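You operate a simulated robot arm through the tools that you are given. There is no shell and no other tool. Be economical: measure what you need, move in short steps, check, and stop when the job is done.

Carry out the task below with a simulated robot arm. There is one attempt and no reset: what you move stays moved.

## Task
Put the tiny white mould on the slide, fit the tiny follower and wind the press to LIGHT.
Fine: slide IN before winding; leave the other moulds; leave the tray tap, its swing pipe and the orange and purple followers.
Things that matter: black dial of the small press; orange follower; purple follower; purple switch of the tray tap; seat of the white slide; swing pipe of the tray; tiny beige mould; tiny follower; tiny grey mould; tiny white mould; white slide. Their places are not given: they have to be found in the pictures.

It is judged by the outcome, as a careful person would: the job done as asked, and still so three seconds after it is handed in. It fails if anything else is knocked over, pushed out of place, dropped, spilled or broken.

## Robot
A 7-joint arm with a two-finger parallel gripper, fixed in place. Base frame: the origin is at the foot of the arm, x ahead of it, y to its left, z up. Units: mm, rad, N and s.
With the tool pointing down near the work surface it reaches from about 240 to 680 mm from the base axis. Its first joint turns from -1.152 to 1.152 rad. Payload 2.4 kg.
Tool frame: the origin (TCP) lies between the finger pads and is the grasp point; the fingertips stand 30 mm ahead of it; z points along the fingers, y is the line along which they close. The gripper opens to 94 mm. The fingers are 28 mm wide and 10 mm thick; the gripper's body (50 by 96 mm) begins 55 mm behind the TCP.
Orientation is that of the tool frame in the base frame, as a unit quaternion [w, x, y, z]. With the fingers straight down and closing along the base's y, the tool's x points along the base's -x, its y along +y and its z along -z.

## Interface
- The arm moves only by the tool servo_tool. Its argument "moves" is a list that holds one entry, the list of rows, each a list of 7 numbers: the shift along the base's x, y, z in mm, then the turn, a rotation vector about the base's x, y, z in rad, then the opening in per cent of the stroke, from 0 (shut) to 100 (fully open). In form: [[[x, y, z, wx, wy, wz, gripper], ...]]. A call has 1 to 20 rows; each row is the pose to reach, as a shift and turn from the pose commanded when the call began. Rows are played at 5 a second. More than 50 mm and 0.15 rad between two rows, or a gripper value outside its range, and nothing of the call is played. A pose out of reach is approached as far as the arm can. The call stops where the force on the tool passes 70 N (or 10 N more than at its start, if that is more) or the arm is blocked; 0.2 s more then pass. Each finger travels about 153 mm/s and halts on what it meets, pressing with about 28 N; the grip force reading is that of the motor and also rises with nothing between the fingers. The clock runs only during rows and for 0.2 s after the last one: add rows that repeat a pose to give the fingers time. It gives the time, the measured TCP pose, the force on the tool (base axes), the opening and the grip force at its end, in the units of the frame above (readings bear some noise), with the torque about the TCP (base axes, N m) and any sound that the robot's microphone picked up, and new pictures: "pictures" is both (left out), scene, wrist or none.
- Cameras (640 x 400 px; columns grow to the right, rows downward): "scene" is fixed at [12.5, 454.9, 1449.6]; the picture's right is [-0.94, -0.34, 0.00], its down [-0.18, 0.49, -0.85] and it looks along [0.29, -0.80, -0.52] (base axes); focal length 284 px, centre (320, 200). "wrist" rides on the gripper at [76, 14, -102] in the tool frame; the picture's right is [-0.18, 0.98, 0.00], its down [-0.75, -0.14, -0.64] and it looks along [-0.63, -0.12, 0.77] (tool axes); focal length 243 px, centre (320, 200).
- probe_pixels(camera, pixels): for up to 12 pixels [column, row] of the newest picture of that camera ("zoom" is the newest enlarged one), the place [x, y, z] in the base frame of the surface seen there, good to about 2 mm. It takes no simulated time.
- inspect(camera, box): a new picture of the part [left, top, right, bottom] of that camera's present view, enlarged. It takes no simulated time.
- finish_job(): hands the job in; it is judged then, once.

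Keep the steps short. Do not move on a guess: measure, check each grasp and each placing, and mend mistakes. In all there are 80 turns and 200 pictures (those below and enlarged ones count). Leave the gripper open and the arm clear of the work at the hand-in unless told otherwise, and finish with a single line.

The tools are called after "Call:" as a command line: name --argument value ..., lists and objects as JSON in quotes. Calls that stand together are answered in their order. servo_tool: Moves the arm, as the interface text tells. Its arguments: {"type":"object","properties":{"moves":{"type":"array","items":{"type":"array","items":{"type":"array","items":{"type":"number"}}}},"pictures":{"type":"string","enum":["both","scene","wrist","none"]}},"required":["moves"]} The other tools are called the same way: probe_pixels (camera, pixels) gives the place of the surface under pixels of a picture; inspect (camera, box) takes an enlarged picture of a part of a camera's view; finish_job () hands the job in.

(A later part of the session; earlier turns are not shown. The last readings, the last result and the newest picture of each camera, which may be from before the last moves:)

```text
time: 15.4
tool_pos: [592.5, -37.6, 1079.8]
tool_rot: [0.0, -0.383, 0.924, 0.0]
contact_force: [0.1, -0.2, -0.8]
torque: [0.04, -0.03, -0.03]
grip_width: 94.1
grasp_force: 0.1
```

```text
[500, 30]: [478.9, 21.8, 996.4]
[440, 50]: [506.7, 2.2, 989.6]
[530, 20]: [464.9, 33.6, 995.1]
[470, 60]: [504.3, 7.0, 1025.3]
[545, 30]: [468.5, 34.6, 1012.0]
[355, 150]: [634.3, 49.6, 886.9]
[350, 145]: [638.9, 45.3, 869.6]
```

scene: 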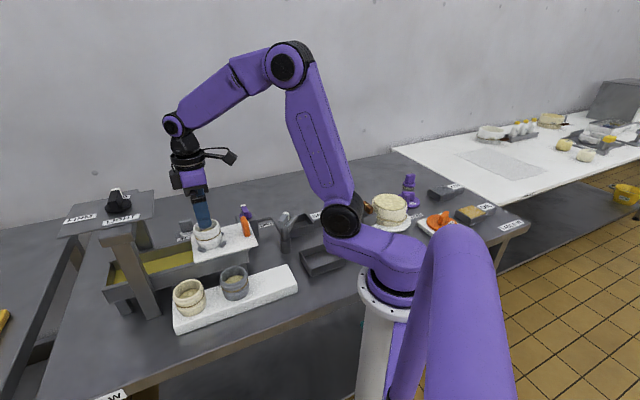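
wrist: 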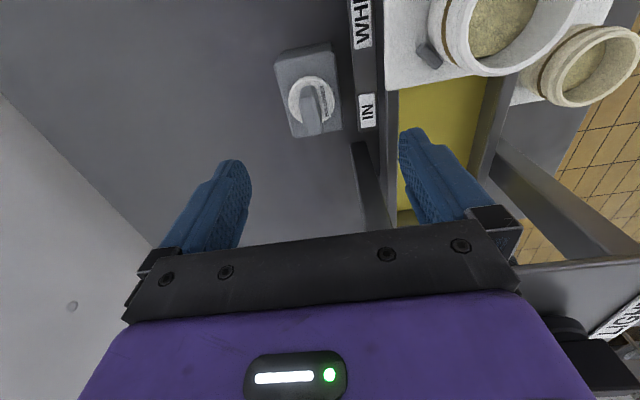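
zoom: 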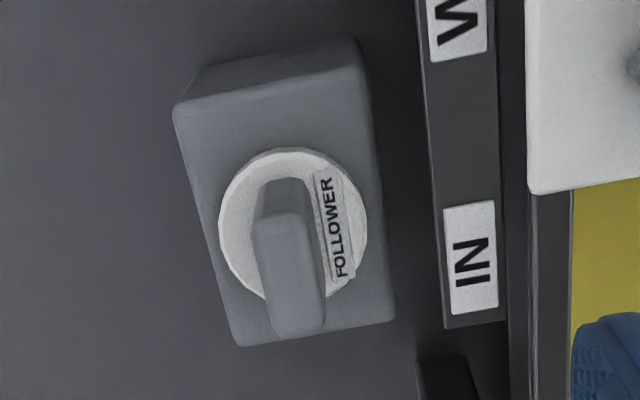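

Knob centre (600.5, -43.5), 12 × 28 mm, top z 975; disc top z 937, Ø≈45. Part-close and descend to z≈971.

Call:
servo_tool --moves '[[[8.5, -5.5, -20, 0, 0, 0, 50], [8.5, -5.5, -55, 0, 0, 0, 50], [8.5, -5.5, -85, 0, 0, 0, 50], [8.5, -5.5, -85, 0, 0, 0, 50]]]' --pictures "both"

Call:
inspect --camera "wrist" --box '[220, 60, 420, 240]'

Call:
inspect --camera "scene" --box '[140, 180, 236, 240]'

```text
time: 16.4
tool_pos: [601.7, -42.0, 996.1]
tool_rot: [0.0, -0.384, 0.923, 0.0]
contact_force: [0.3, 0.6, -0.2]
torque: [0.0, 0.0, -0.01]
grip_width: 46.9
grasp_force: 0.0
```

scene: 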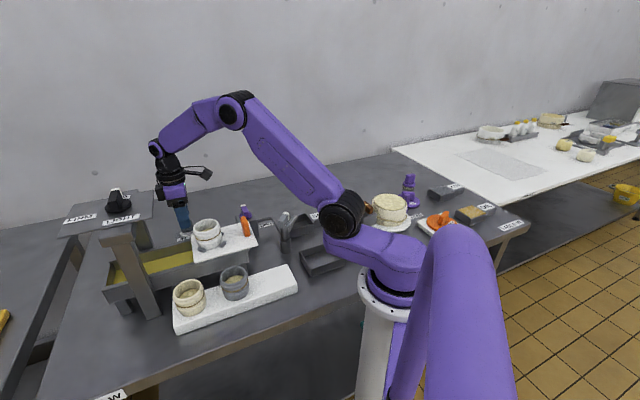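
wrist: 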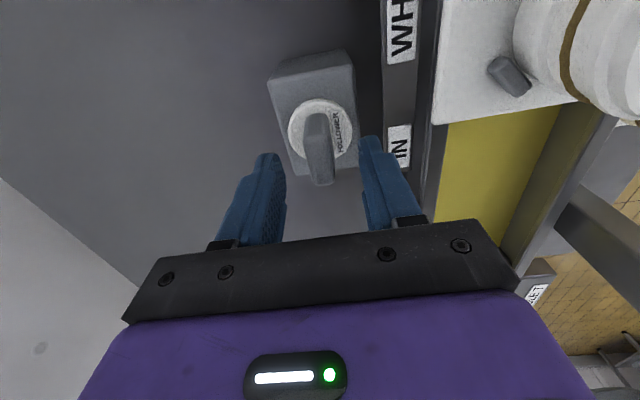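

```text
2.22 times, centred on (320, 150) of wrist
```

zoom: 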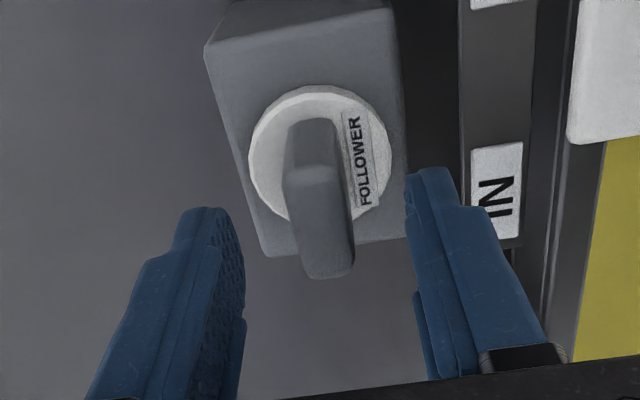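

```text
6.67 times, centred on (188, 210) of scene
```

zoom: 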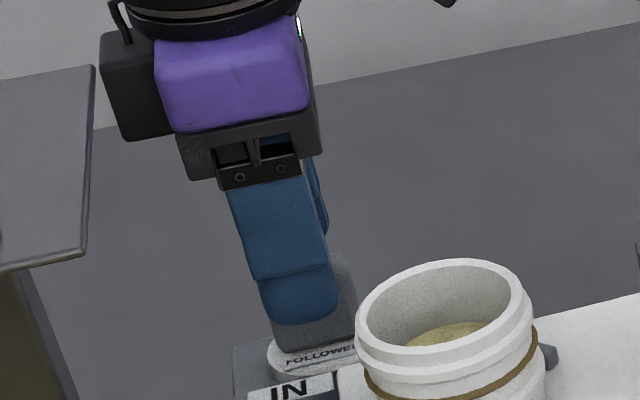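

Fin sits between the fingers. Lower 25 mm and close.

Call:
servo_tool --moves '[[[0, 0, -12, 0, 0, 0, 50], [0, 0, -25, 0, 0, 0, 50], [0, 0, -25, 0, 0, 0, 50], [0, 0, -25, 0, 0, 0, 20], [0, 0, -25, 0, 0, 0, 2], [0, 0, -25, 0, 0, 0, 2]]]' --pictures "wrist"

Call:
inspect --camera "wrist" --box '[220, 60, 420, 240]'

```text
time: 17.8
tool_pos: [600.8, -43.5, 971.9]
tool_rot: [0.0, -0.383, 0.924, 0.001]
contact_force: [-0.6, -0.5, -1.1]
torque: [0.01, -0.01, -0.04]
grip_width: 19.3
grasp_force: 27.8
```

wrist: 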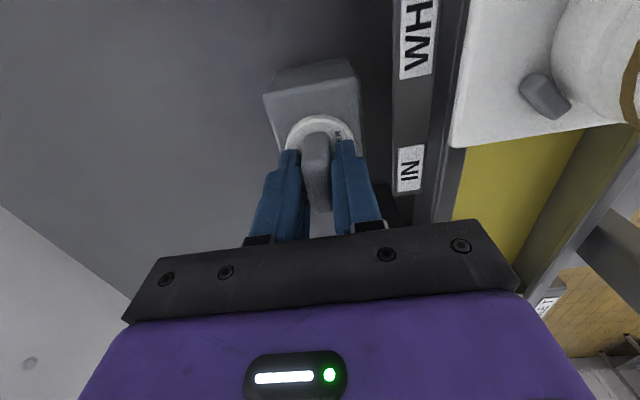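

```text
2.22 times, centred on (320, 150) of wrist
```

zoom: 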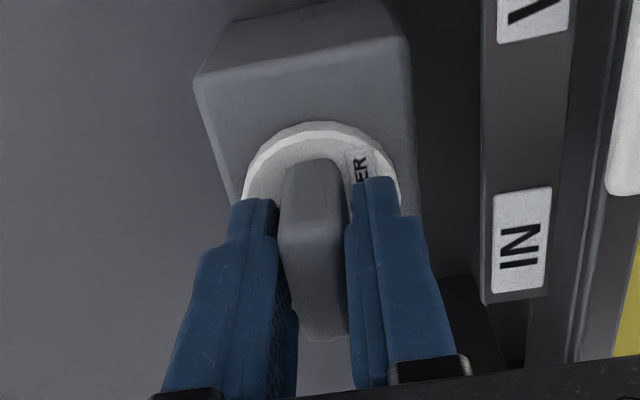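

The fin is 19 mm thick; at this depth the fingers would enter the narrow mould. Regrip 15 mm higher so the tips stay about rim level.

Call:
servo_tool --moves '[[[0, 0, 0, 0, 0, 0, 35], [0, 0, 0, 0, 0, 0, 35], [0, 0, 15, 0, 0, 0, 35], [0, 0, 15, 0, 0, 0, 35], [0, 0, 15, 0, 0, 0, 10], [0, 0, 15, 0, 0, 0, 2], [0, 0, 15, 0, 0, 0, 2]]]' --pictures "none"

Call:
inspect --camera "wrist" --box '[220, 60, 420, 240]'

```text
time: 19.4
tool_pos: [600.3, -44.1, 987.9]
tool_rot: [-0.001, -0.382, 0.924, 0.0]
contact_force: [-0.1, 0.3, 1.7]
torque: [-0.05, 0.1, 0.01]
grip_width: 15.0
grasp_force: 27.9
```

```text
2.22 times, centred on (320, 150) of wrist
```

zoom: 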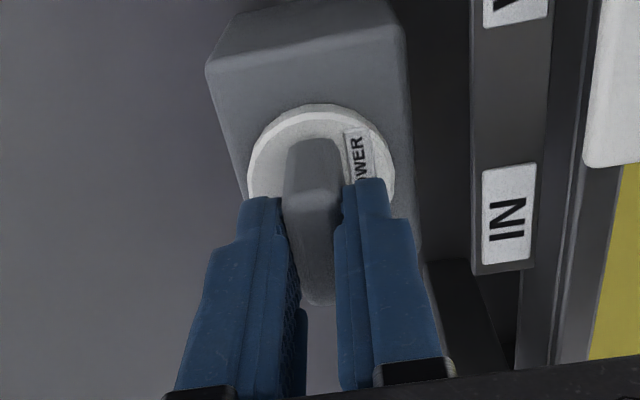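

Fin tapers upward (15 mm here). Try a slow lift and check hold.

Call:
servo_tool --moves '[[[0, 0, 5, 0, 0, 0, 2], [0, 0, 10, 0, 0, 0, 2], [0, 0, 20, 0, 0, 0, 2], [0, 0, 20, 0, 0, 0, 2], [0, 0, 20, 0, 0, 0, 2]]]' --pictures "wrist"

Call:
inspect --camera "wrist" --box '[220, 60, 420, 240]'

Call:
inspect --camera "scene" --box '[140, 190, 236, 250]'

```text
time: 20.6
tool_pos: [601.1, -44.4, 1006.6]
tool_rot: [0.0, -0.383, 0.924, 0.001]
contact_force: [-0.6, 0.3, -1.1]
torque: [0.03, -0.02, 0.0]
grip_width: 15.0
grasp_force: 28.0
```

wrist: 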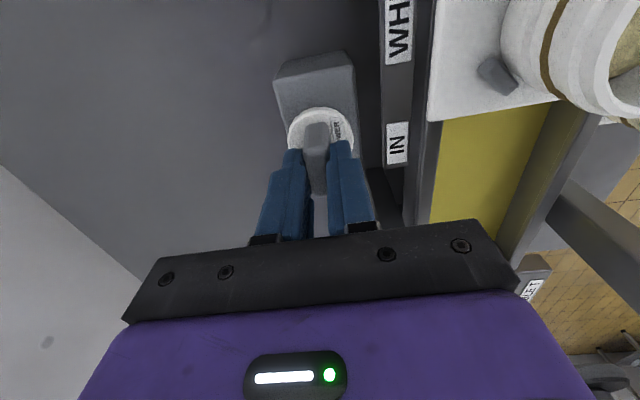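

```text
2.22 times, centred on (320, 150) of wrist
```

zoom: 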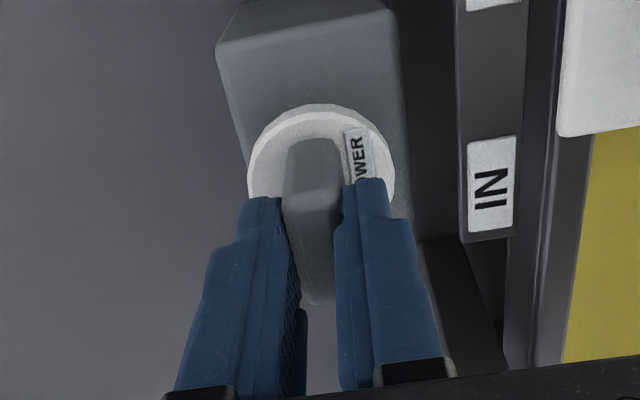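

```text
6.67 times, centred on (188, 220) of scene
```

zoom: 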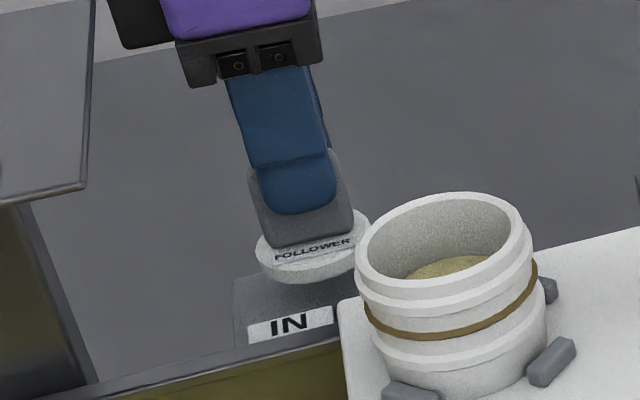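

Held firmly and level. Lift further, and measure the mould rim in the scene view.

Call:
servo_tool --moves '[[[0, 0, 40, 0, 0, 0, 2], [0, 0, 80, 0, 0, 0, 2], [0, 0, 115, 0, 0, 0, 2], [0, 0, 115, 0, 0, 0, 2]]]' --pictures "both"

Call:
inspect --camera "scene" --box '[185, 210, 233, 240]'

Call:
inspect --camera "wrist" --box '[340, 0, 500, 100]'

```text
time: 21.6
tool_pos: [602.7, -46.1, 1122.9]
tool_rot: [0.0, -0.382, 0.924, 0.0]
contact_force: [0.0, 0.2, -0.6]
torque: [0.0, 0.02, 0.01]
grip_width: 15.0
grasp_force: 28.1
```

scene: 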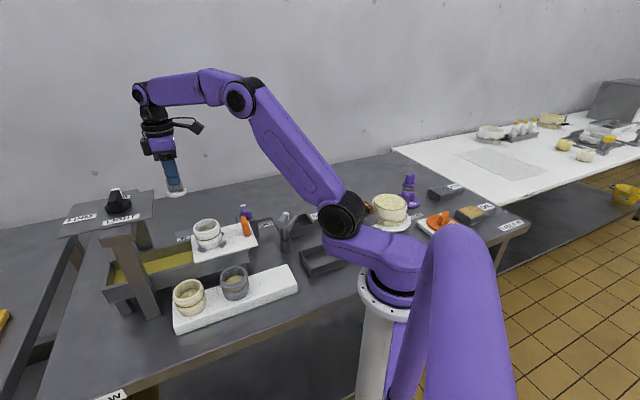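
wrist: 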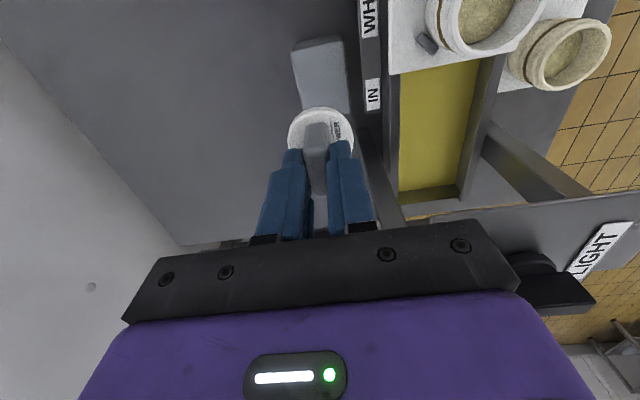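

```text
13.33 times, centred on (209, 225) of scene
```

zoom: 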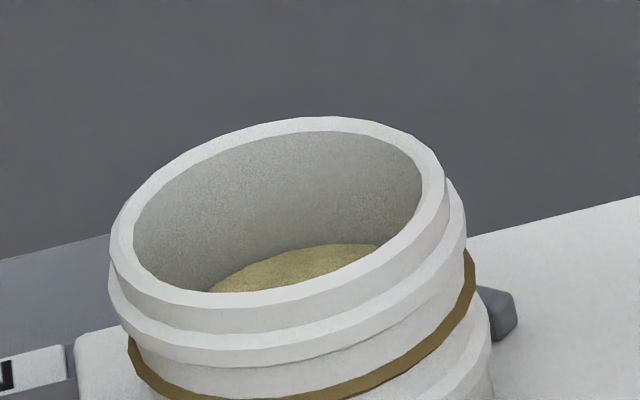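

```text
4.00 times, centred on (420, 50) of wrist
```

zoom: 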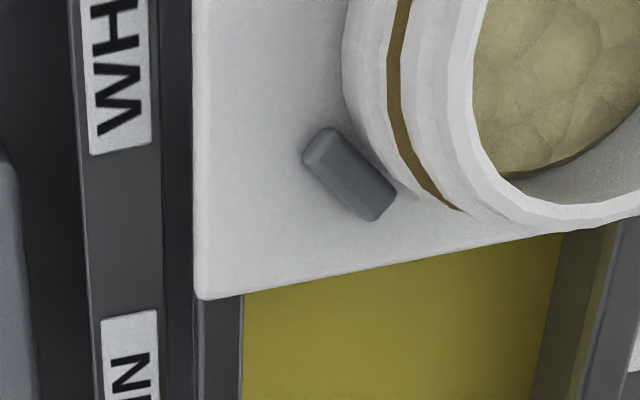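

Call:
probe_pixels --camera "scene" --pixels '[[194.2, 227.3], [207.5, 219.4], [218, 224], [203, 232.4], [198, 231], [213, 220.5]]'

Call:
servo_tool --moves '[[[-30, 14, 0, 0, 0, 0, 2], [-62, 28, 0, 0, 0, 0, 2], [-94, 40, 0, 0, 0, 0, 2], [-126, 54, 0, 0, 0, 0, 2], [-126, 54, 0, 0, 0, 0, 2], [-126, 54, 0, 0, 0, 0, 2]]]' --pictures "wrist"

Call:
inspect --camera "wrist" --box '[240, 60, 400, 160]'

```text
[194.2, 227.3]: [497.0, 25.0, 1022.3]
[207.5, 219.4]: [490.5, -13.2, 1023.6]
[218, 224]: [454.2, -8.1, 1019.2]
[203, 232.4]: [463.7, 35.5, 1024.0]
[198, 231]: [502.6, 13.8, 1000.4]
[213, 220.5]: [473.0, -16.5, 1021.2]
```

```text
time: 23.0
tool_pos: [474.5, 11.0, 1122.3]
tool_rot: [0.0, -0.383, 0.924, 0.0]
contact_force: [-0.5, 0.5, -0.1]
torque: [-0.01, -0.01, 0.01]
grip_width: 14.9
grasp_force: 28.9
```

wrist: 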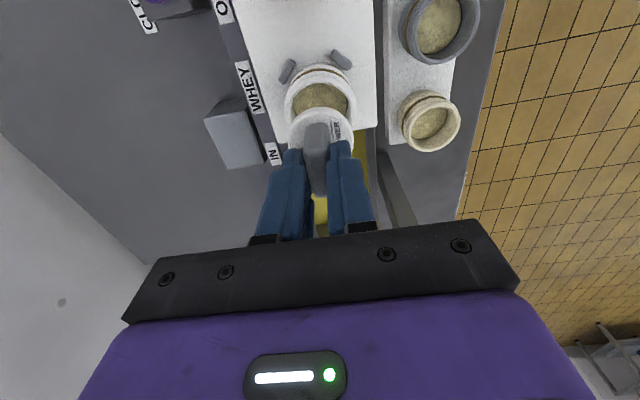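

```text
4.00 times, centred on (320, 110) of wrist
```

zoom: 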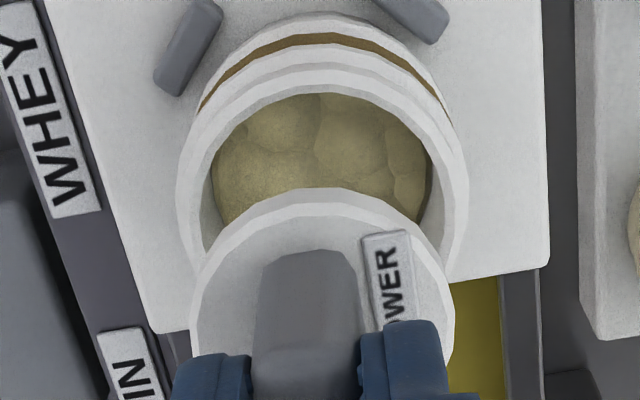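

Call:
probe_pixels --camera "zoom" --pixels '[[186, 175], [457, 185], [320, 78], [235, 105], [415, 115], [194, 300], [451, 310], [320, 192], [240, 218], [410, 222], [200, 150], [300, 275]]'

Call:
inspect --camera "scene" --box '[165, 160, 261, 250]'

```text
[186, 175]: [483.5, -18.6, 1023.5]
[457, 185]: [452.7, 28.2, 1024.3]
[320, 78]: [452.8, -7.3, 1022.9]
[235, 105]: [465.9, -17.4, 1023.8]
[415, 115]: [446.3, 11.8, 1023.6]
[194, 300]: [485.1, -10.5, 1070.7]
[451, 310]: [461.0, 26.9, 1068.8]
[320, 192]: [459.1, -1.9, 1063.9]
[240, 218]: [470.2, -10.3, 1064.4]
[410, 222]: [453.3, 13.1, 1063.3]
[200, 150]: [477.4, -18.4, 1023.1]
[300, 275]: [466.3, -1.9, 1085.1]
```

```text
4.44 times, centred on (213, 205) of scene
```

zoom: 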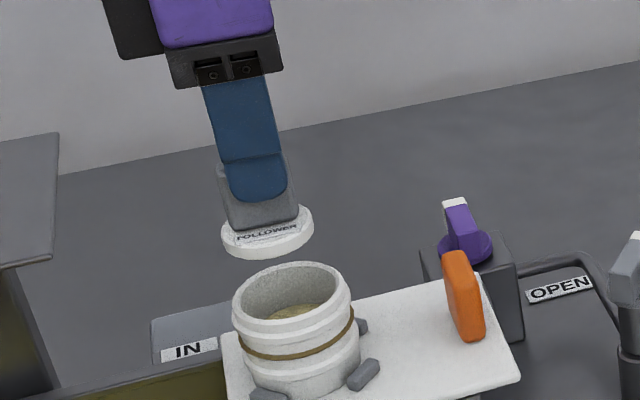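

Mould (474.5, 9.7) and disc (475, 10.2) are nearly concentric, ~3 mm clearance. Lower to just above the rim and check.

Call:
servo_tool --moves '[[[-0.5, -0.7, -15, 0, 0, 0, 2], [-0.5, -0.7, -28, 0, 0, 0, 2], [-0.5, -0.7, -34, 0, 0, 0, 2], [-0.5, -0.7, -34, 0, 0, 0, 2]]]' --pictures "wrist"

Call:
inspect --camera "wrist" --box '[240, 80, 400, 180]'

Call:
inspect --camera "scene" --box '[181, 205, 237, 245]'

```text
time: 24.0
tool_pos: [473.8, 8.1, 1086.7]
tool_rot: [0.001, -0.383, 0.924, 0.0]
contact_force: [-0.4, 1.0, -1.0]
torque: [-0.02, 0.02, 0.02]
grip_width: 14.9
grasp_force: 28.5
```

wrist: 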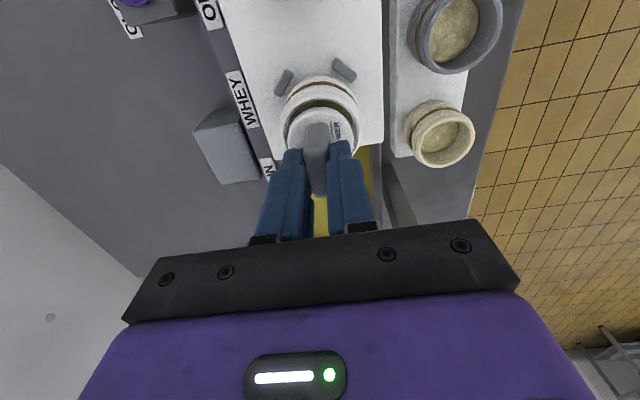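

```text
4.00 times, centred on (320, 130) of wrist
```

zoom: 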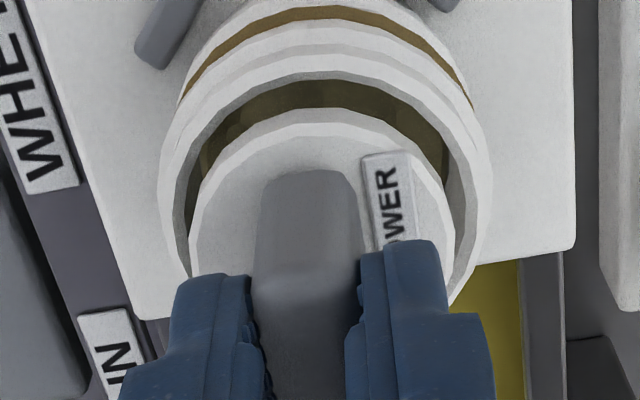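

```text
10.00 times, centred on (209, 225) of scene
```

zoom: 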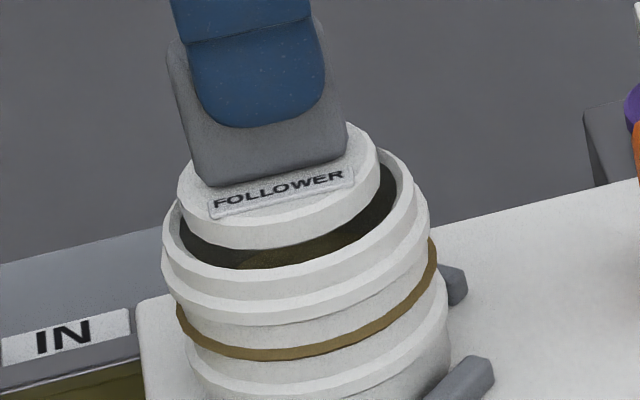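

Well centred. Continue down into the mould.

Call:
servo_tool --moves '[[[0, 0, -5, 0, 0, 0, 2], [0, 0, -9, 0, 0, 0, 2], [0, 0, -13, 0, 0, 0, 2], [0, 0, -16, 0, 0, 0, 2], [0, 0, -16, 0, 0, 0, 2]]]' --pictures "wrist"

Call:
inspect --camera "wrist" --box '[240, 80, 400, 180]'

Call:
inspect --camera "scene" --box '[181, 205, 237, 245]'

```text
time: 25.2
tool_pos: [473.9, 8.9, 1072.8]
tool_rot: [-0.001, -0.383, 0.924, 0.001]
contact_force: [-0.1, -0.1, -0.2]
torque: [0.0, 0.0, 0.01]
grip_width: 14.9
grasp_force: 28.2
```

wrist: 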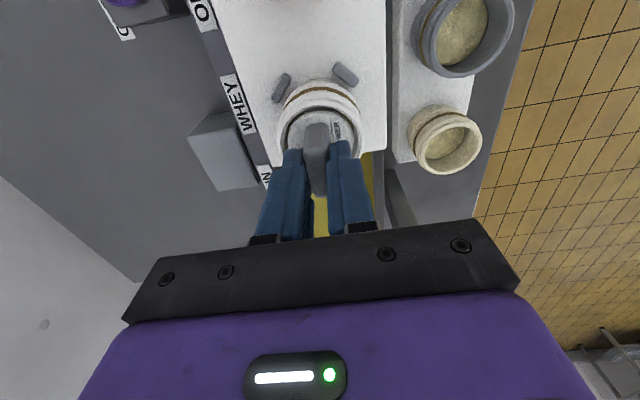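

```text
4.00 times, centred on (320, 130) of wrist
```

zoom: 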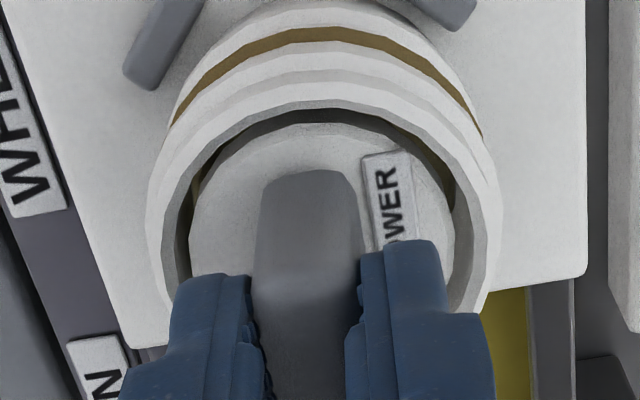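

```text
10.00 times, centred on (209, 225) of scene
```

zoom: 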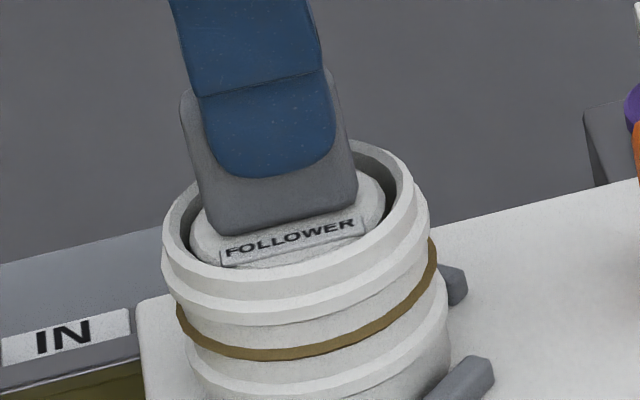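

Inside, no contact. Continue until contact with the curd.

Call:
servo_tool --moves '[[[0, 0, -3, 0, 0, 0, 2], [0, 0, -6, 0, 0, 0, 2], [0, 0, -8, 0, 0, 0, 2], [0, 0, -10, 0, 0, 0, 2], [0, 0, -10, 0, 0, 0, 2]]]' --pictures "none"

Call:
inspect --camera "wrist" --box '[240, 80, 400, 180]'

Call:
inspect --camera "scene" --box '[181, 205, 237, 245]'

```text
time: 26.4
tool_pos: [474.0, 8.5, 1061.7]
tool_rot: [0.0, -0.383, 0.924, 0.0]
contact_force: [0.0, 0.0, -0.7]
torque: [0.01, -0.02, -0.03]
grip_width: 14.9
grasp_force: 27.5
```

```text
4.00 times, centred on (320, 130) of wrist
```

zoom: 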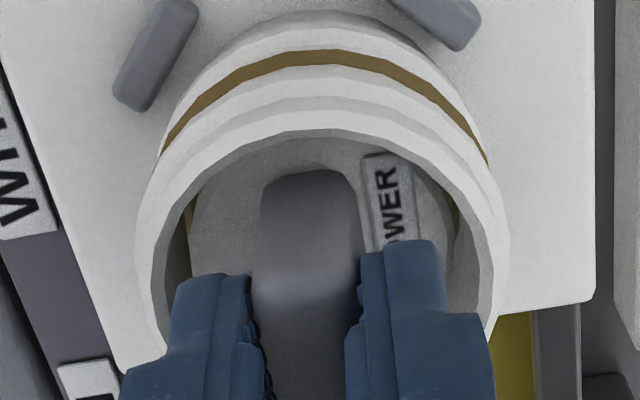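

```text
10.00 times, centred on (209, 225) of scene
```

zoom: 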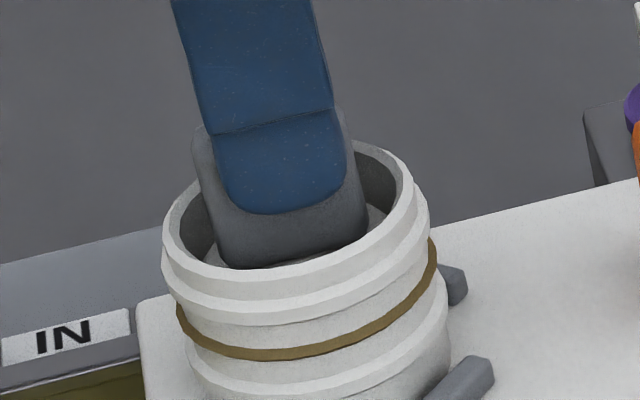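

Call:
servo_tool --moves '[[[0, 0, -1, 0, 0, 0, 2], [0, 0, -2, 0, 0, 0, 2], [0, 0, -3, 0, 0, 0, 2], [0, 0, -3, 0, 0, 0, 2]]]' --pictures "none"

```text
time: 27.4
tool_pos: [474.4, 8.4, 1059.1]
tool_rot: [0.001, -0.382, 0.924, 0.0]
contact_force: [-0.4, -0.3, 0.2]
torque: [-0.01, 0.03, -0.04]
grip_width: 14.8
grasp_force: 28.5
```

Call:
servo_tool --moves '[[[0, 0, -1, 0, 0, 0, 2], [0, 0, -2, 0, 0, 0, 2], [0, 0, -3, 0, 0, 0, 2], [0, 0, -3, 0, 0, 0, 2]]]' --pictures "none"

Call:
inspect --camera "scene" --box '[181, 205, 237, 245]'

```text
time: 28.4
tool_pos: [475.7, 8.1, 1057.5]
tool_rot: [0.002, -0.383, 0.924, -0.001]
contact_force: [-1.9, 1.4, 25.5]
torque: [0.12, 0.11, 0.02]
grip_width: 14.9
grasp_force: 28.3
```

```text
10.00 times, centred on (209, 225) of scene
```

zoom: 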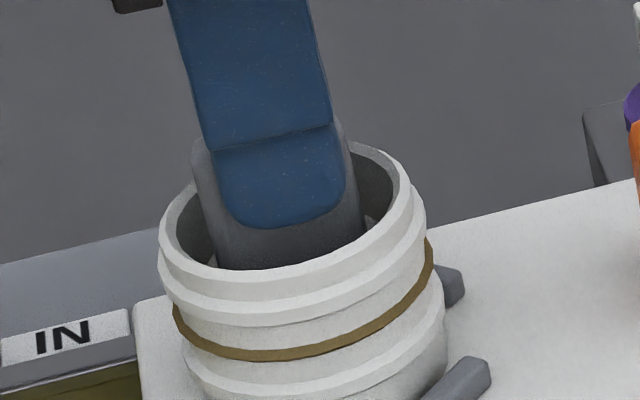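

Seated on the curd (25 N). Ease, open a little, rise.

Call:
servo_tool --moves '[[[0, 0, 2, 0, 0, 0, 2], [0, 0, 2, 0, 0, 0, 24], [0, 0, 2, 0, 0, 0, 24], [0, 0, 2, 0, 0, 0, 24], [0, 0, 20, 0, 0, 0, 28], [0, 0, 60, 0, 0, 0, 40], [0, 0, 90, 0, 0, 0, 40], [0, 0, 90, 0, 0, 0, 40]]]' --pictures "both"

Call:
inspect --camera "scene" --box '[165, 190, 261, 250]'

Call:
inspect --camera "wrist" --box '[200, 0, 440, 150]'

```text
time: 30.2
tool_pos: [474.4, 8.6, 1146.4]
tool_rot: [0.0, -0.383, 0.924, 0.0]
contact_force: [0.6, -0.4, -0.1]
torque: [0.0, 0.02, 0.0]
grip_width: 37.7
grasp_force: 0.1
```

scene: 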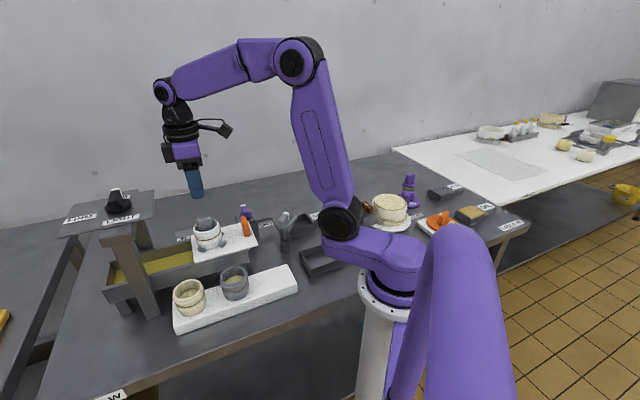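
wrist: 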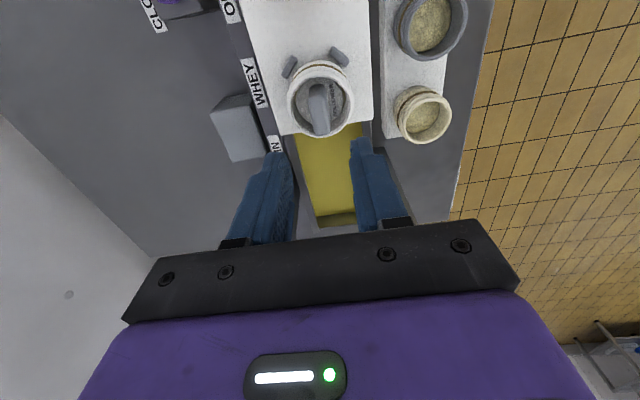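

```text
6.67 times, centred on (213, 220) of scene
```

zoom: 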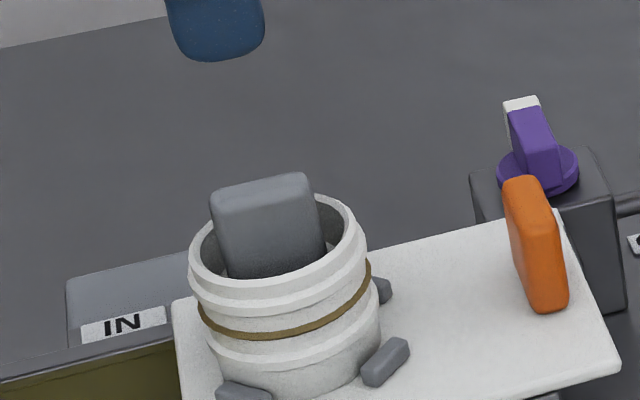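

```text
2.67 times, centred on (320, 75) of wrist
```

zoom: 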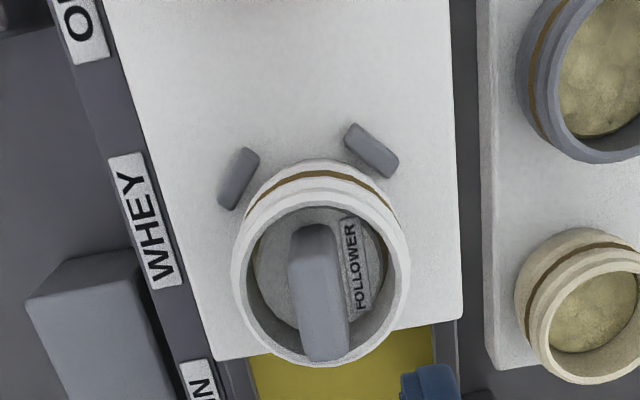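

Follower fitted flat inside the mould. Next, view the slide's orange handle from above.

Call:
servo_tool --moves '[[[-25, -20, 0, 0, 0, 0, 40], [-50, -40, 0, 0, 0, 0, 40], [-74, -58, 0, 0, 0, 0, 40], [-74, -58, -40, 0, 0, 0, 60], [-74, -58, -40, 0, 0, 0, 60]]]' --pictures "wrist"

Call:
inspect --camera "wrist" --box '[200, 40, 440, 190]'

```text
time: 31.4
tool_pos: [400.2, -50.3, 1103.9]
tool_rot: [0.0, -0.382, 0.924, 0.0]
contact_force: [0.5, -0.1, 0.6]
torque: [0.01, -0.02, 0.01]
grip_width: 56.2
grasp_force: 0.1
```

wrist: 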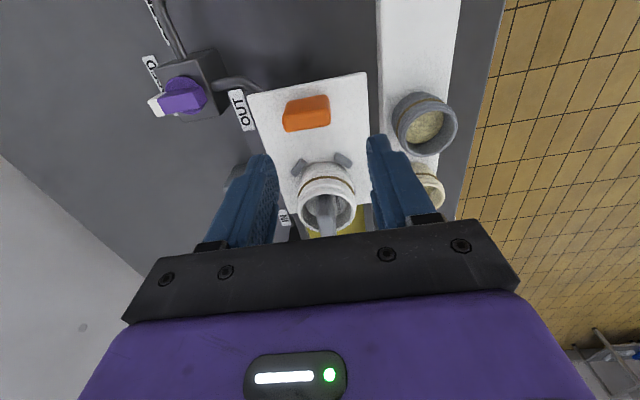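

```text
2.67 times, centred on (320, 115) of wrist
```

zoom: 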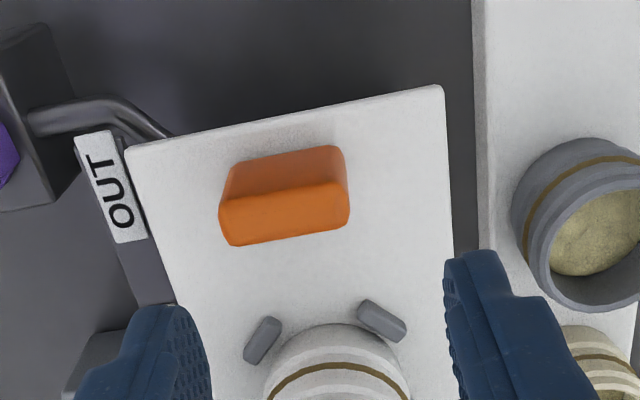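

Handle is long across the slide, so I can grip its ends in the present orientation. Measure it.

Call:
probe_pixels --camera "zoom" --pixels '[[224, 205], [343, 190], [235, 240], [346, 222], [285, 215], [285, 165], [335, 150], [130, 150], [438, 92], [451, 270], [185, 300], [230, 180]]'

Call:
probe_pixels --camera "wrist" --pixels '[[180, 80], [170, 100], [205, 70], [240, 85], [240, 105], [225, 80]]'

```text
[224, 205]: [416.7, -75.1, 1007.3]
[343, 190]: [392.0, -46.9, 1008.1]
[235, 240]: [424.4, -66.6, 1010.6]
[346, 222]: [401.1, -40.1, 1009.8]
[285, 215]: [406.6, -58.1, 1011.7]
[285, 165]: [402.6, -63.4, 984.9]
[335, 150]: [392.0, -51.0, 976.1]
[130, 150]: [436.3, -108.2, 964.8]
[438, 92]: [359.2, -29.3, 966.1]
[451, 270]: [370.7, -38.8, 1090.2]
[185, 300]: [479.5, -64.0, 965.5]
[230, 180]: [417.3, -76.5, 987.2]
```

```text
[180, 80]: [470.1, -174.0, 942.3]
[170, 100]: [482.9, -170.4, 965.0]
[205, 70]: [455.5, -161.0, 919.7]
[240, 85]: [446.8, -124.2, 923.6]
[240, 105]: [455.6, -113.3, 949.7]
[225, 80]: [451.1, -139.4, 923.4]
```

Handle centre (408.5, -57.3), 37 mm long, top z 1010. Descend and grip its ends at z≈1002.

Call:
servo_tool --moves '[[[8.5, -7.5, -30, 0, 0, 0, 65], [8.5, -7.5, -65, 0, 0, 0, 65], [8.5, -7.5, -90, 0, 0, 0, 65], [8.5, -7.5, -101, 0, 0, 0, 65], [8.5, -7.5, -101, 0, 0, 0, 45], [8.5, -7.5, -101, 0, 0, 0, 20], [8.5, -7.5, -101, 0, 0, 0, 15]]]' --pictures "both"

Call:
inspect --camera "scene" --box '[181, 190, 277, 260]'

```text
time: 33.0
tool_pos: [409.0, -57.3, 1004.1]
tool_rot: [0.001, -0.383, 0.924, 0.0]
contact_force: [4.1, -4.4, -8.2]
torque: [0.14, -0.7, 0.12]
grip_width: 41.7
grasp_force: 45.3
```

scene: 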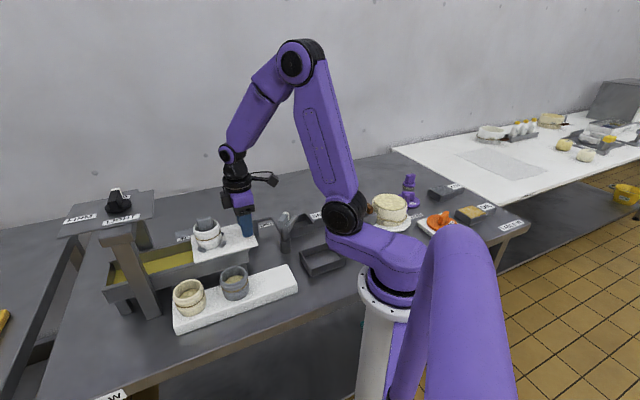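
wrist: 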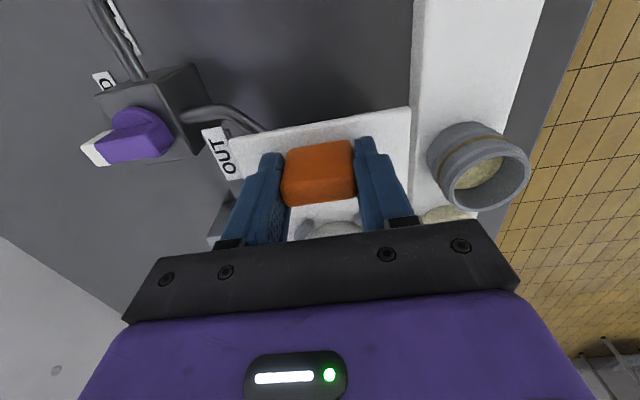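

```text
5.71 times, centred on (229, 225) of scene
```

zoom: 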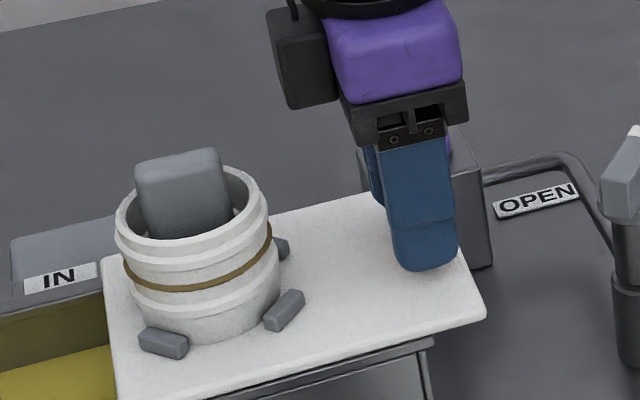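

Handle gripped (41.7 mm). Try a small slide of ~14 mm along 45° and read the side force.

Call:
servo_tool --moves '[[[2.5, 2.5, 0, 0, 0, 0, 15], [5, 5, 0, 0, 0, 0, 15], [7.5, 7.5, 0, 0, 0, 0, 15], [10, 10, 0, 0, 0, 0, 15], [10, 10, 0, 0, 0, 0, 15]]]' --pictures "wrist"

Call:
inspect --camera "scene" --box '[120, 170, 280, 270]'

```text
time: 34.2
tool_pos: [418.6, -47.9, 1004.2]
tool_rot: [-0.001, -0.381, 0.924, -0.001]
contact_force: [9.1, -10.3, 4.0]
torque: [-0.18, 1.28, -0.04]
grip_width: 41.6
grasp_force: 45.2
```

wrist: 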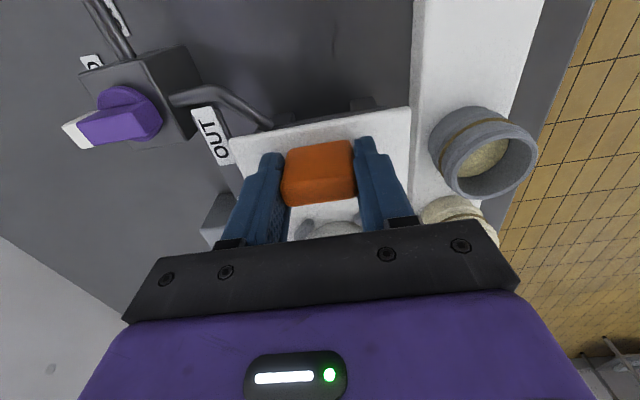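

```text
4.00 times, centred on (200, 220) of scene
```

zoom: 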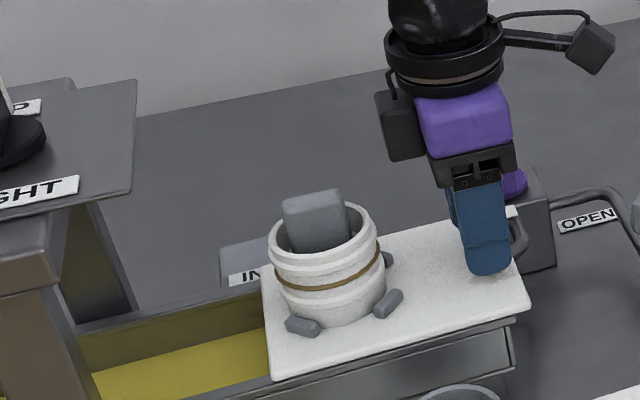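

It slides; side force 14 N toward +v, so correct slightly to +x/−y and continue 45 mm.

Call:
servo_tool --moves '[[[0.6, -0.6, 0, 0, 0, 0, 15], [4.7, 3.2, 0, 0, 0, 0, 15], [8.8, 7, 0, 0, 0, 0, 15], [12.9, 10.8, 0, 0, 0, 0, 15], [17, 14.7, 0, 0, 0, 0, 15], [21.1, 18.6, 0, 0, 0, 0, 15], [25.2, 22.5, 0, 0, 0, 0, 15], [29.3, 26.4, 0, 0, 0, 0, 15], [33.4, 30.3, 0, 0, 0, 0, 15], [33.4, 30.3, 0, 0, 0, 0, 15]]]' --pictures "none"

Call:
inspect --camera "scene" --box '[100, 170, 260, 270]'

```text
time: 36.4
tool_pos: [451.3, -14.9, 1005.1]
tool_rot: [-0.002, -0.384, 0.924, 0.001]
contact_force: [-12.5, 11.3, 8.0]
torque: [0.18, -0.62, -0.02]
grip_width: 42.0
grasp_force: 45.5
```

```text
4.00 times, centred on (180, 220) of scene
```

zoom: 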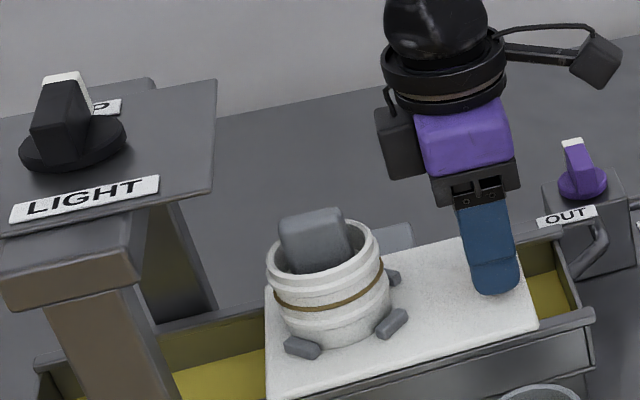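

Over-corrected; the axis is 45°. Correct −1.2 mm in v and continue 45 mm.

Call:
servo_tool --moves '[[[-0.8, 0.8, 0, 0, 0, 0, 15], [3.2, 4.8, 0, 0, 0, 0, 15], [7.2, 8.8, 0, 0, 0, 0, 15], [11.2, 12.8, 0, 0, 0, 0, 15], [15.2, 16.8, 0, 0, 0, 0, 15], [19.2, 20.8, 0, 0, 0, 0, 15], [23.2, 24.8, 0, 0, 0, 0, 15], [27.2, 28.8, 0, 0, 0, 0, 15], [31.2, 32.8, 0, 0, 0, 0, 15], [31.2, 32.8, 0, 0, 0, 0, 15]]]' --pictures "wrist"

Call:
inspect --camera "scene" --box '[80, 170, 240, 270]'

Call:
probe_pixels --camera "scene" --pixels '[[152, 192], [153, 212], [150, 216], [155, 225], [145, 226]]'

```text
time: 38.6
tool_pos: [484.1, 16.9, 1005.2]
tool_rot: [0.001, -0.383, 0.924, 0.0]
contact_force: [-6.9, 5.1, 5.3]
torque: [-0.22, 0.98, 0.06]
grip_width: 42.2
grasp_force: 44.8
```

wrist: 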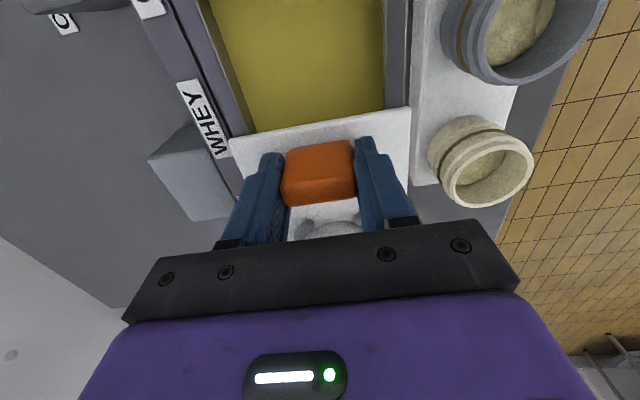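

```text
4.00 times, centred on (160, 220) of scene
```

zoom: 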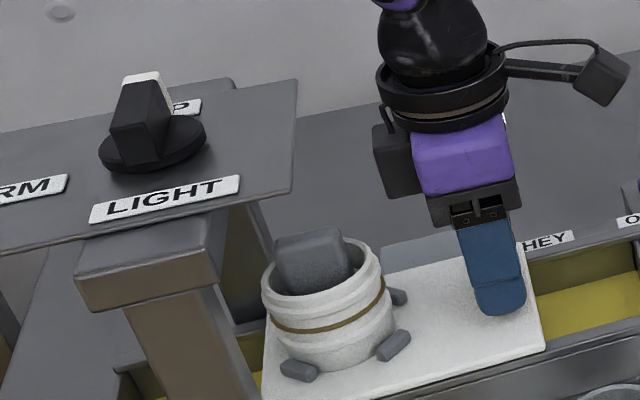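

```text
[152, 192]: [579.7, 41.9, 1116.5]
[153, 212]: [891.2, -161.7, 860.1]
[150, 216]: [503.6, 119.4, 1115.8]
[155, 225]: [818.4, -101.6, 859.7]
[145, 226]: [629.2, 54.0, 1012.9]
```

Before going further, check the clearance of the gripper's side box against the press plate.

Call:
inspect --camera "scene" --box '[140, 165, 236, 225]'

Call:
probe_pixels --camera "zoom" --pixels '[[228, 240], [238, 310], [222, 235], [260, 240], [330, 240], [230, 160], [240, 120], [260, 90], [250, 60], [300, 160]]'

```text
6.67 times, centred on (188, 195) of scene
```

zoom: 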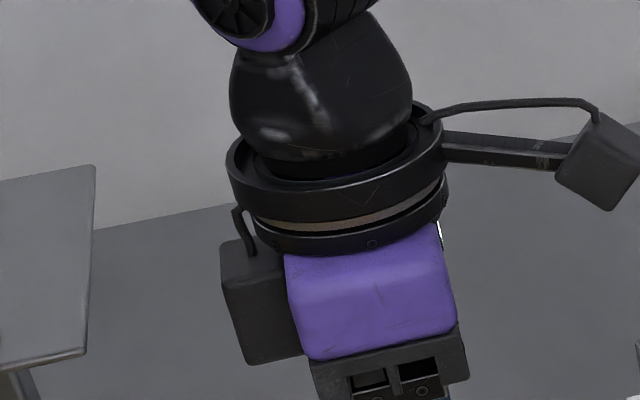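

```text
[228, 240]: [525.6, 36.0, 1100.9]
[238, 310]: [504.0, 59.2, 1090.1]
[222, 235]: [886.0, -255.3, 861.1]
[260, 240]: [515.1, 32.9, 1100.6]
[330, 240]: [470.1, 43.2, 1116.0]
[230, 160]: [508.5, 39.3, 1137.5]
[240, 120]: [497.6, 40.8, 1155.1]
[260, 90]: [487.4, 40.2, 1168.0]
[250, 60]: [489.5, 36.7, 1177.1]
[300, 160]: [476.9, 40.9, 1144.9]
```

The side box protrudes 44 mm ahead; gripping to the end would bring it to the plate edge. Slide 20 mm more gripped, then I'll push from behind.

Call:
servo_tool --moves '[[[-0.3, 0.3, 0, 0, 0, 0, 15], [3.5, 4.1, 0, 0, 0, 0, 15], [7, 7.6, 0, 0, 0, 0, 15], [10.5, 11.1, 0, 0, 0, 0, 15], [14, 14.6, 0, 0, 0, 0, 15], [14, 14.6, 0, 0, 0, 0, 15]]]' --pictures "none"

Call:
inspect --camera "scene" --box '[80, 170, 240, 270]'

```text
time: 40.0
tool_pos: [497.8, 31.8, 1004.5]
tool_rot: [0.001, -0.382, 0.924, 0.0]
contact_force: [-1.2, 1.0, 8.1]
torque: [-0.25, 0.47, 0.18]
grip_width: 42.0
grasp_force: 45.0
```

```text
4.00 times, centred on (160, 220) of scene
```

zoom: 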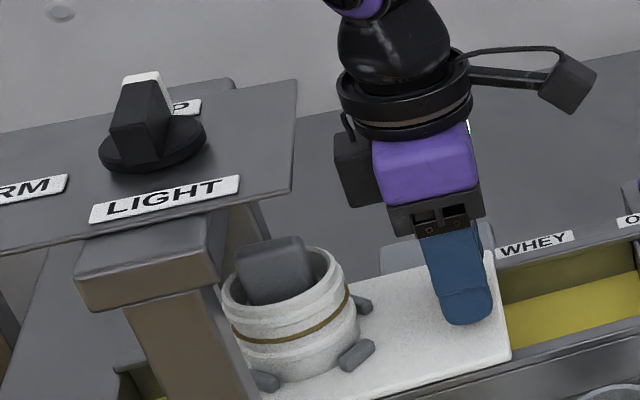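

Release, rise, step back behind the handle, and lower with fingers part-closed.

Call:
servo_tool --moves '[[[0, 0, 0, 0, 0, 0, 60], [0, 0, 0, 0, 0, 0, 60], [0, 0, 25, 0, 0, 0, 60], [0, 0, 55, 0, 0, 0, 60], [-10, -10, 55, 0, 0, 0, 40], [-20, -20, 55, 0, 0, 0, 22], [-20, -20, 25, 0, 0, 0, 22], [-20, -20, 2, 0, 0, 0, 22], [-20, -20, 2, 0, 0, 0, 22]]]' --pictures "wrist"

Call:
inspect --camera "scene" --box '[80, 170, 240, 270]'

Call:
inspect --camera "wrist" --box '[200, 80, 440, 230]'

```text
time: 42.0
tool_pos: [477.8, 11.5, 1008.0]
tool_rot: [0.0, -0.383, 0.924, 0.0]
contact_force: [0.1, 0.0, -0.1]
torque: [0.0, 0.0, 0.01]
grip_width: 20.8
grasp_force: 0.0
```

wrist: 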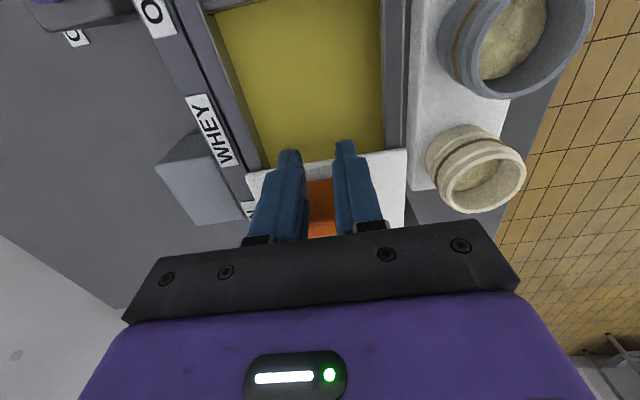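

```text
4.00 times, centred on (160, 220) of scene
```

zoom: 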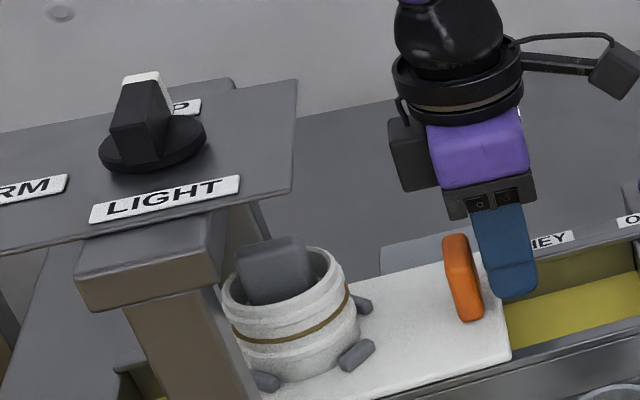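

```text
2.67 times, centred on (320, 155) of wrist
```

zoom: 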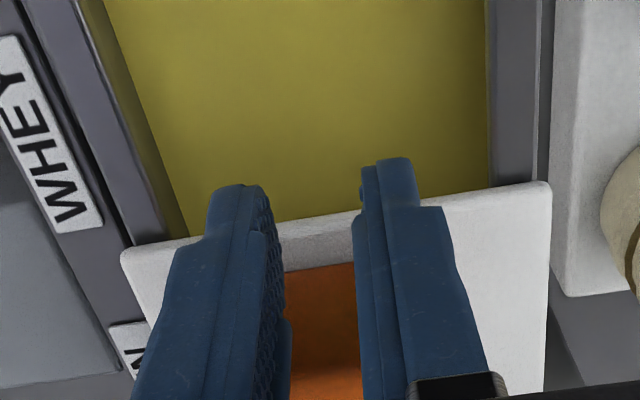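

Fingers are behind the handle. Push slowly 30 mm along the axis.

Call:
servo_tool --moves '[[[4, 4, 0, 0, 0, 0, 22], [7, 7, 0, 0, 0, 0, 22], [10, 10, 0, 0, 0, 0, 22], [13, 13, 0, 0, 0, 0, 22], [16, 16, 0, 0, 0, 0, 22], [18.5, 18.5, 0, 0, 0, 0, 22], [21, 21, 0, 0, 0, 0, 22], [21, 21, 0, 0, 0, 0, 22]]]' --pictures "wrist"

Call:
inspect --camera "scene" --box '[80, 170, 240, 270]'

```text
time: 43.8
tool_pos: [498.7, 32.4, 1007.9]
tool_rot: [0.0, -0.383, 0.924, 0.0]
contact_force: [-1.2, -0.3, 0.0]
torque: [-0.01, 0.01, -0.01]
grip_width: 20.5
grasp_force: 0.0
```

wrist: 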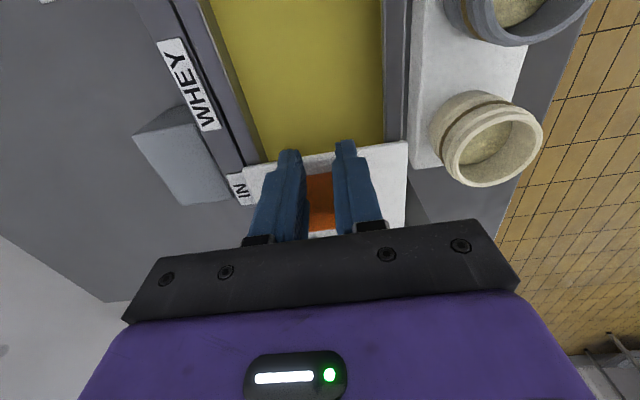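

```text
4.00 times, centred on (160, 220) of scene
```

zoom: 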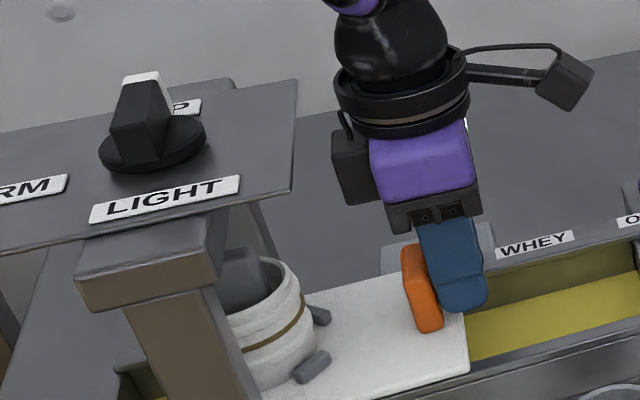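

Still free. Push in small steps until a stop.

Call:
servo_tool --moves '[[[1.4, 1.4, 0, 0, 0, 0, 22], [2.8, 2.8, 0, 0, 0, 0, 22], [4.2, 4.2, 0, 0, 0, 0, 22], [5.6, 5.6, 0, 0, 0, 0, 22], [7, 7, 0, 0, 0, 0, 22], [7, 7, 0, 0, 0, 0, 22]]]' --pictures "wrist"

Call:
inspect --camera "scene" --box '[80, 170, 240, 270]'

```text
time: 45.2
tool_pos: [504.7, 39.1, 1006.2]
tool_rot: [0.0, -0.383, 0.924, 0.0]
contact_force: [-0.1, 0.3, 0.1]
torque: [0.01, 0.02, -0.05]
grip_width: 20.8
grasp_force: 0.1
```

wrist: 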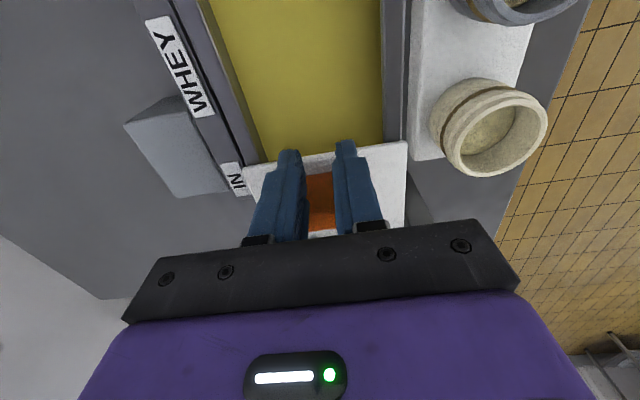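

```text
4.00 times, centred on (160, 220) of scene
```

zoom: 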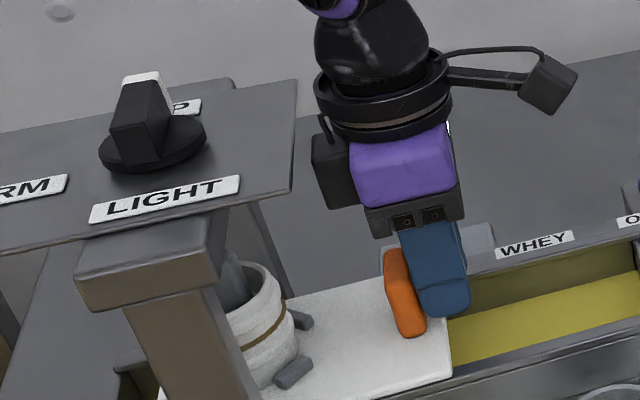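

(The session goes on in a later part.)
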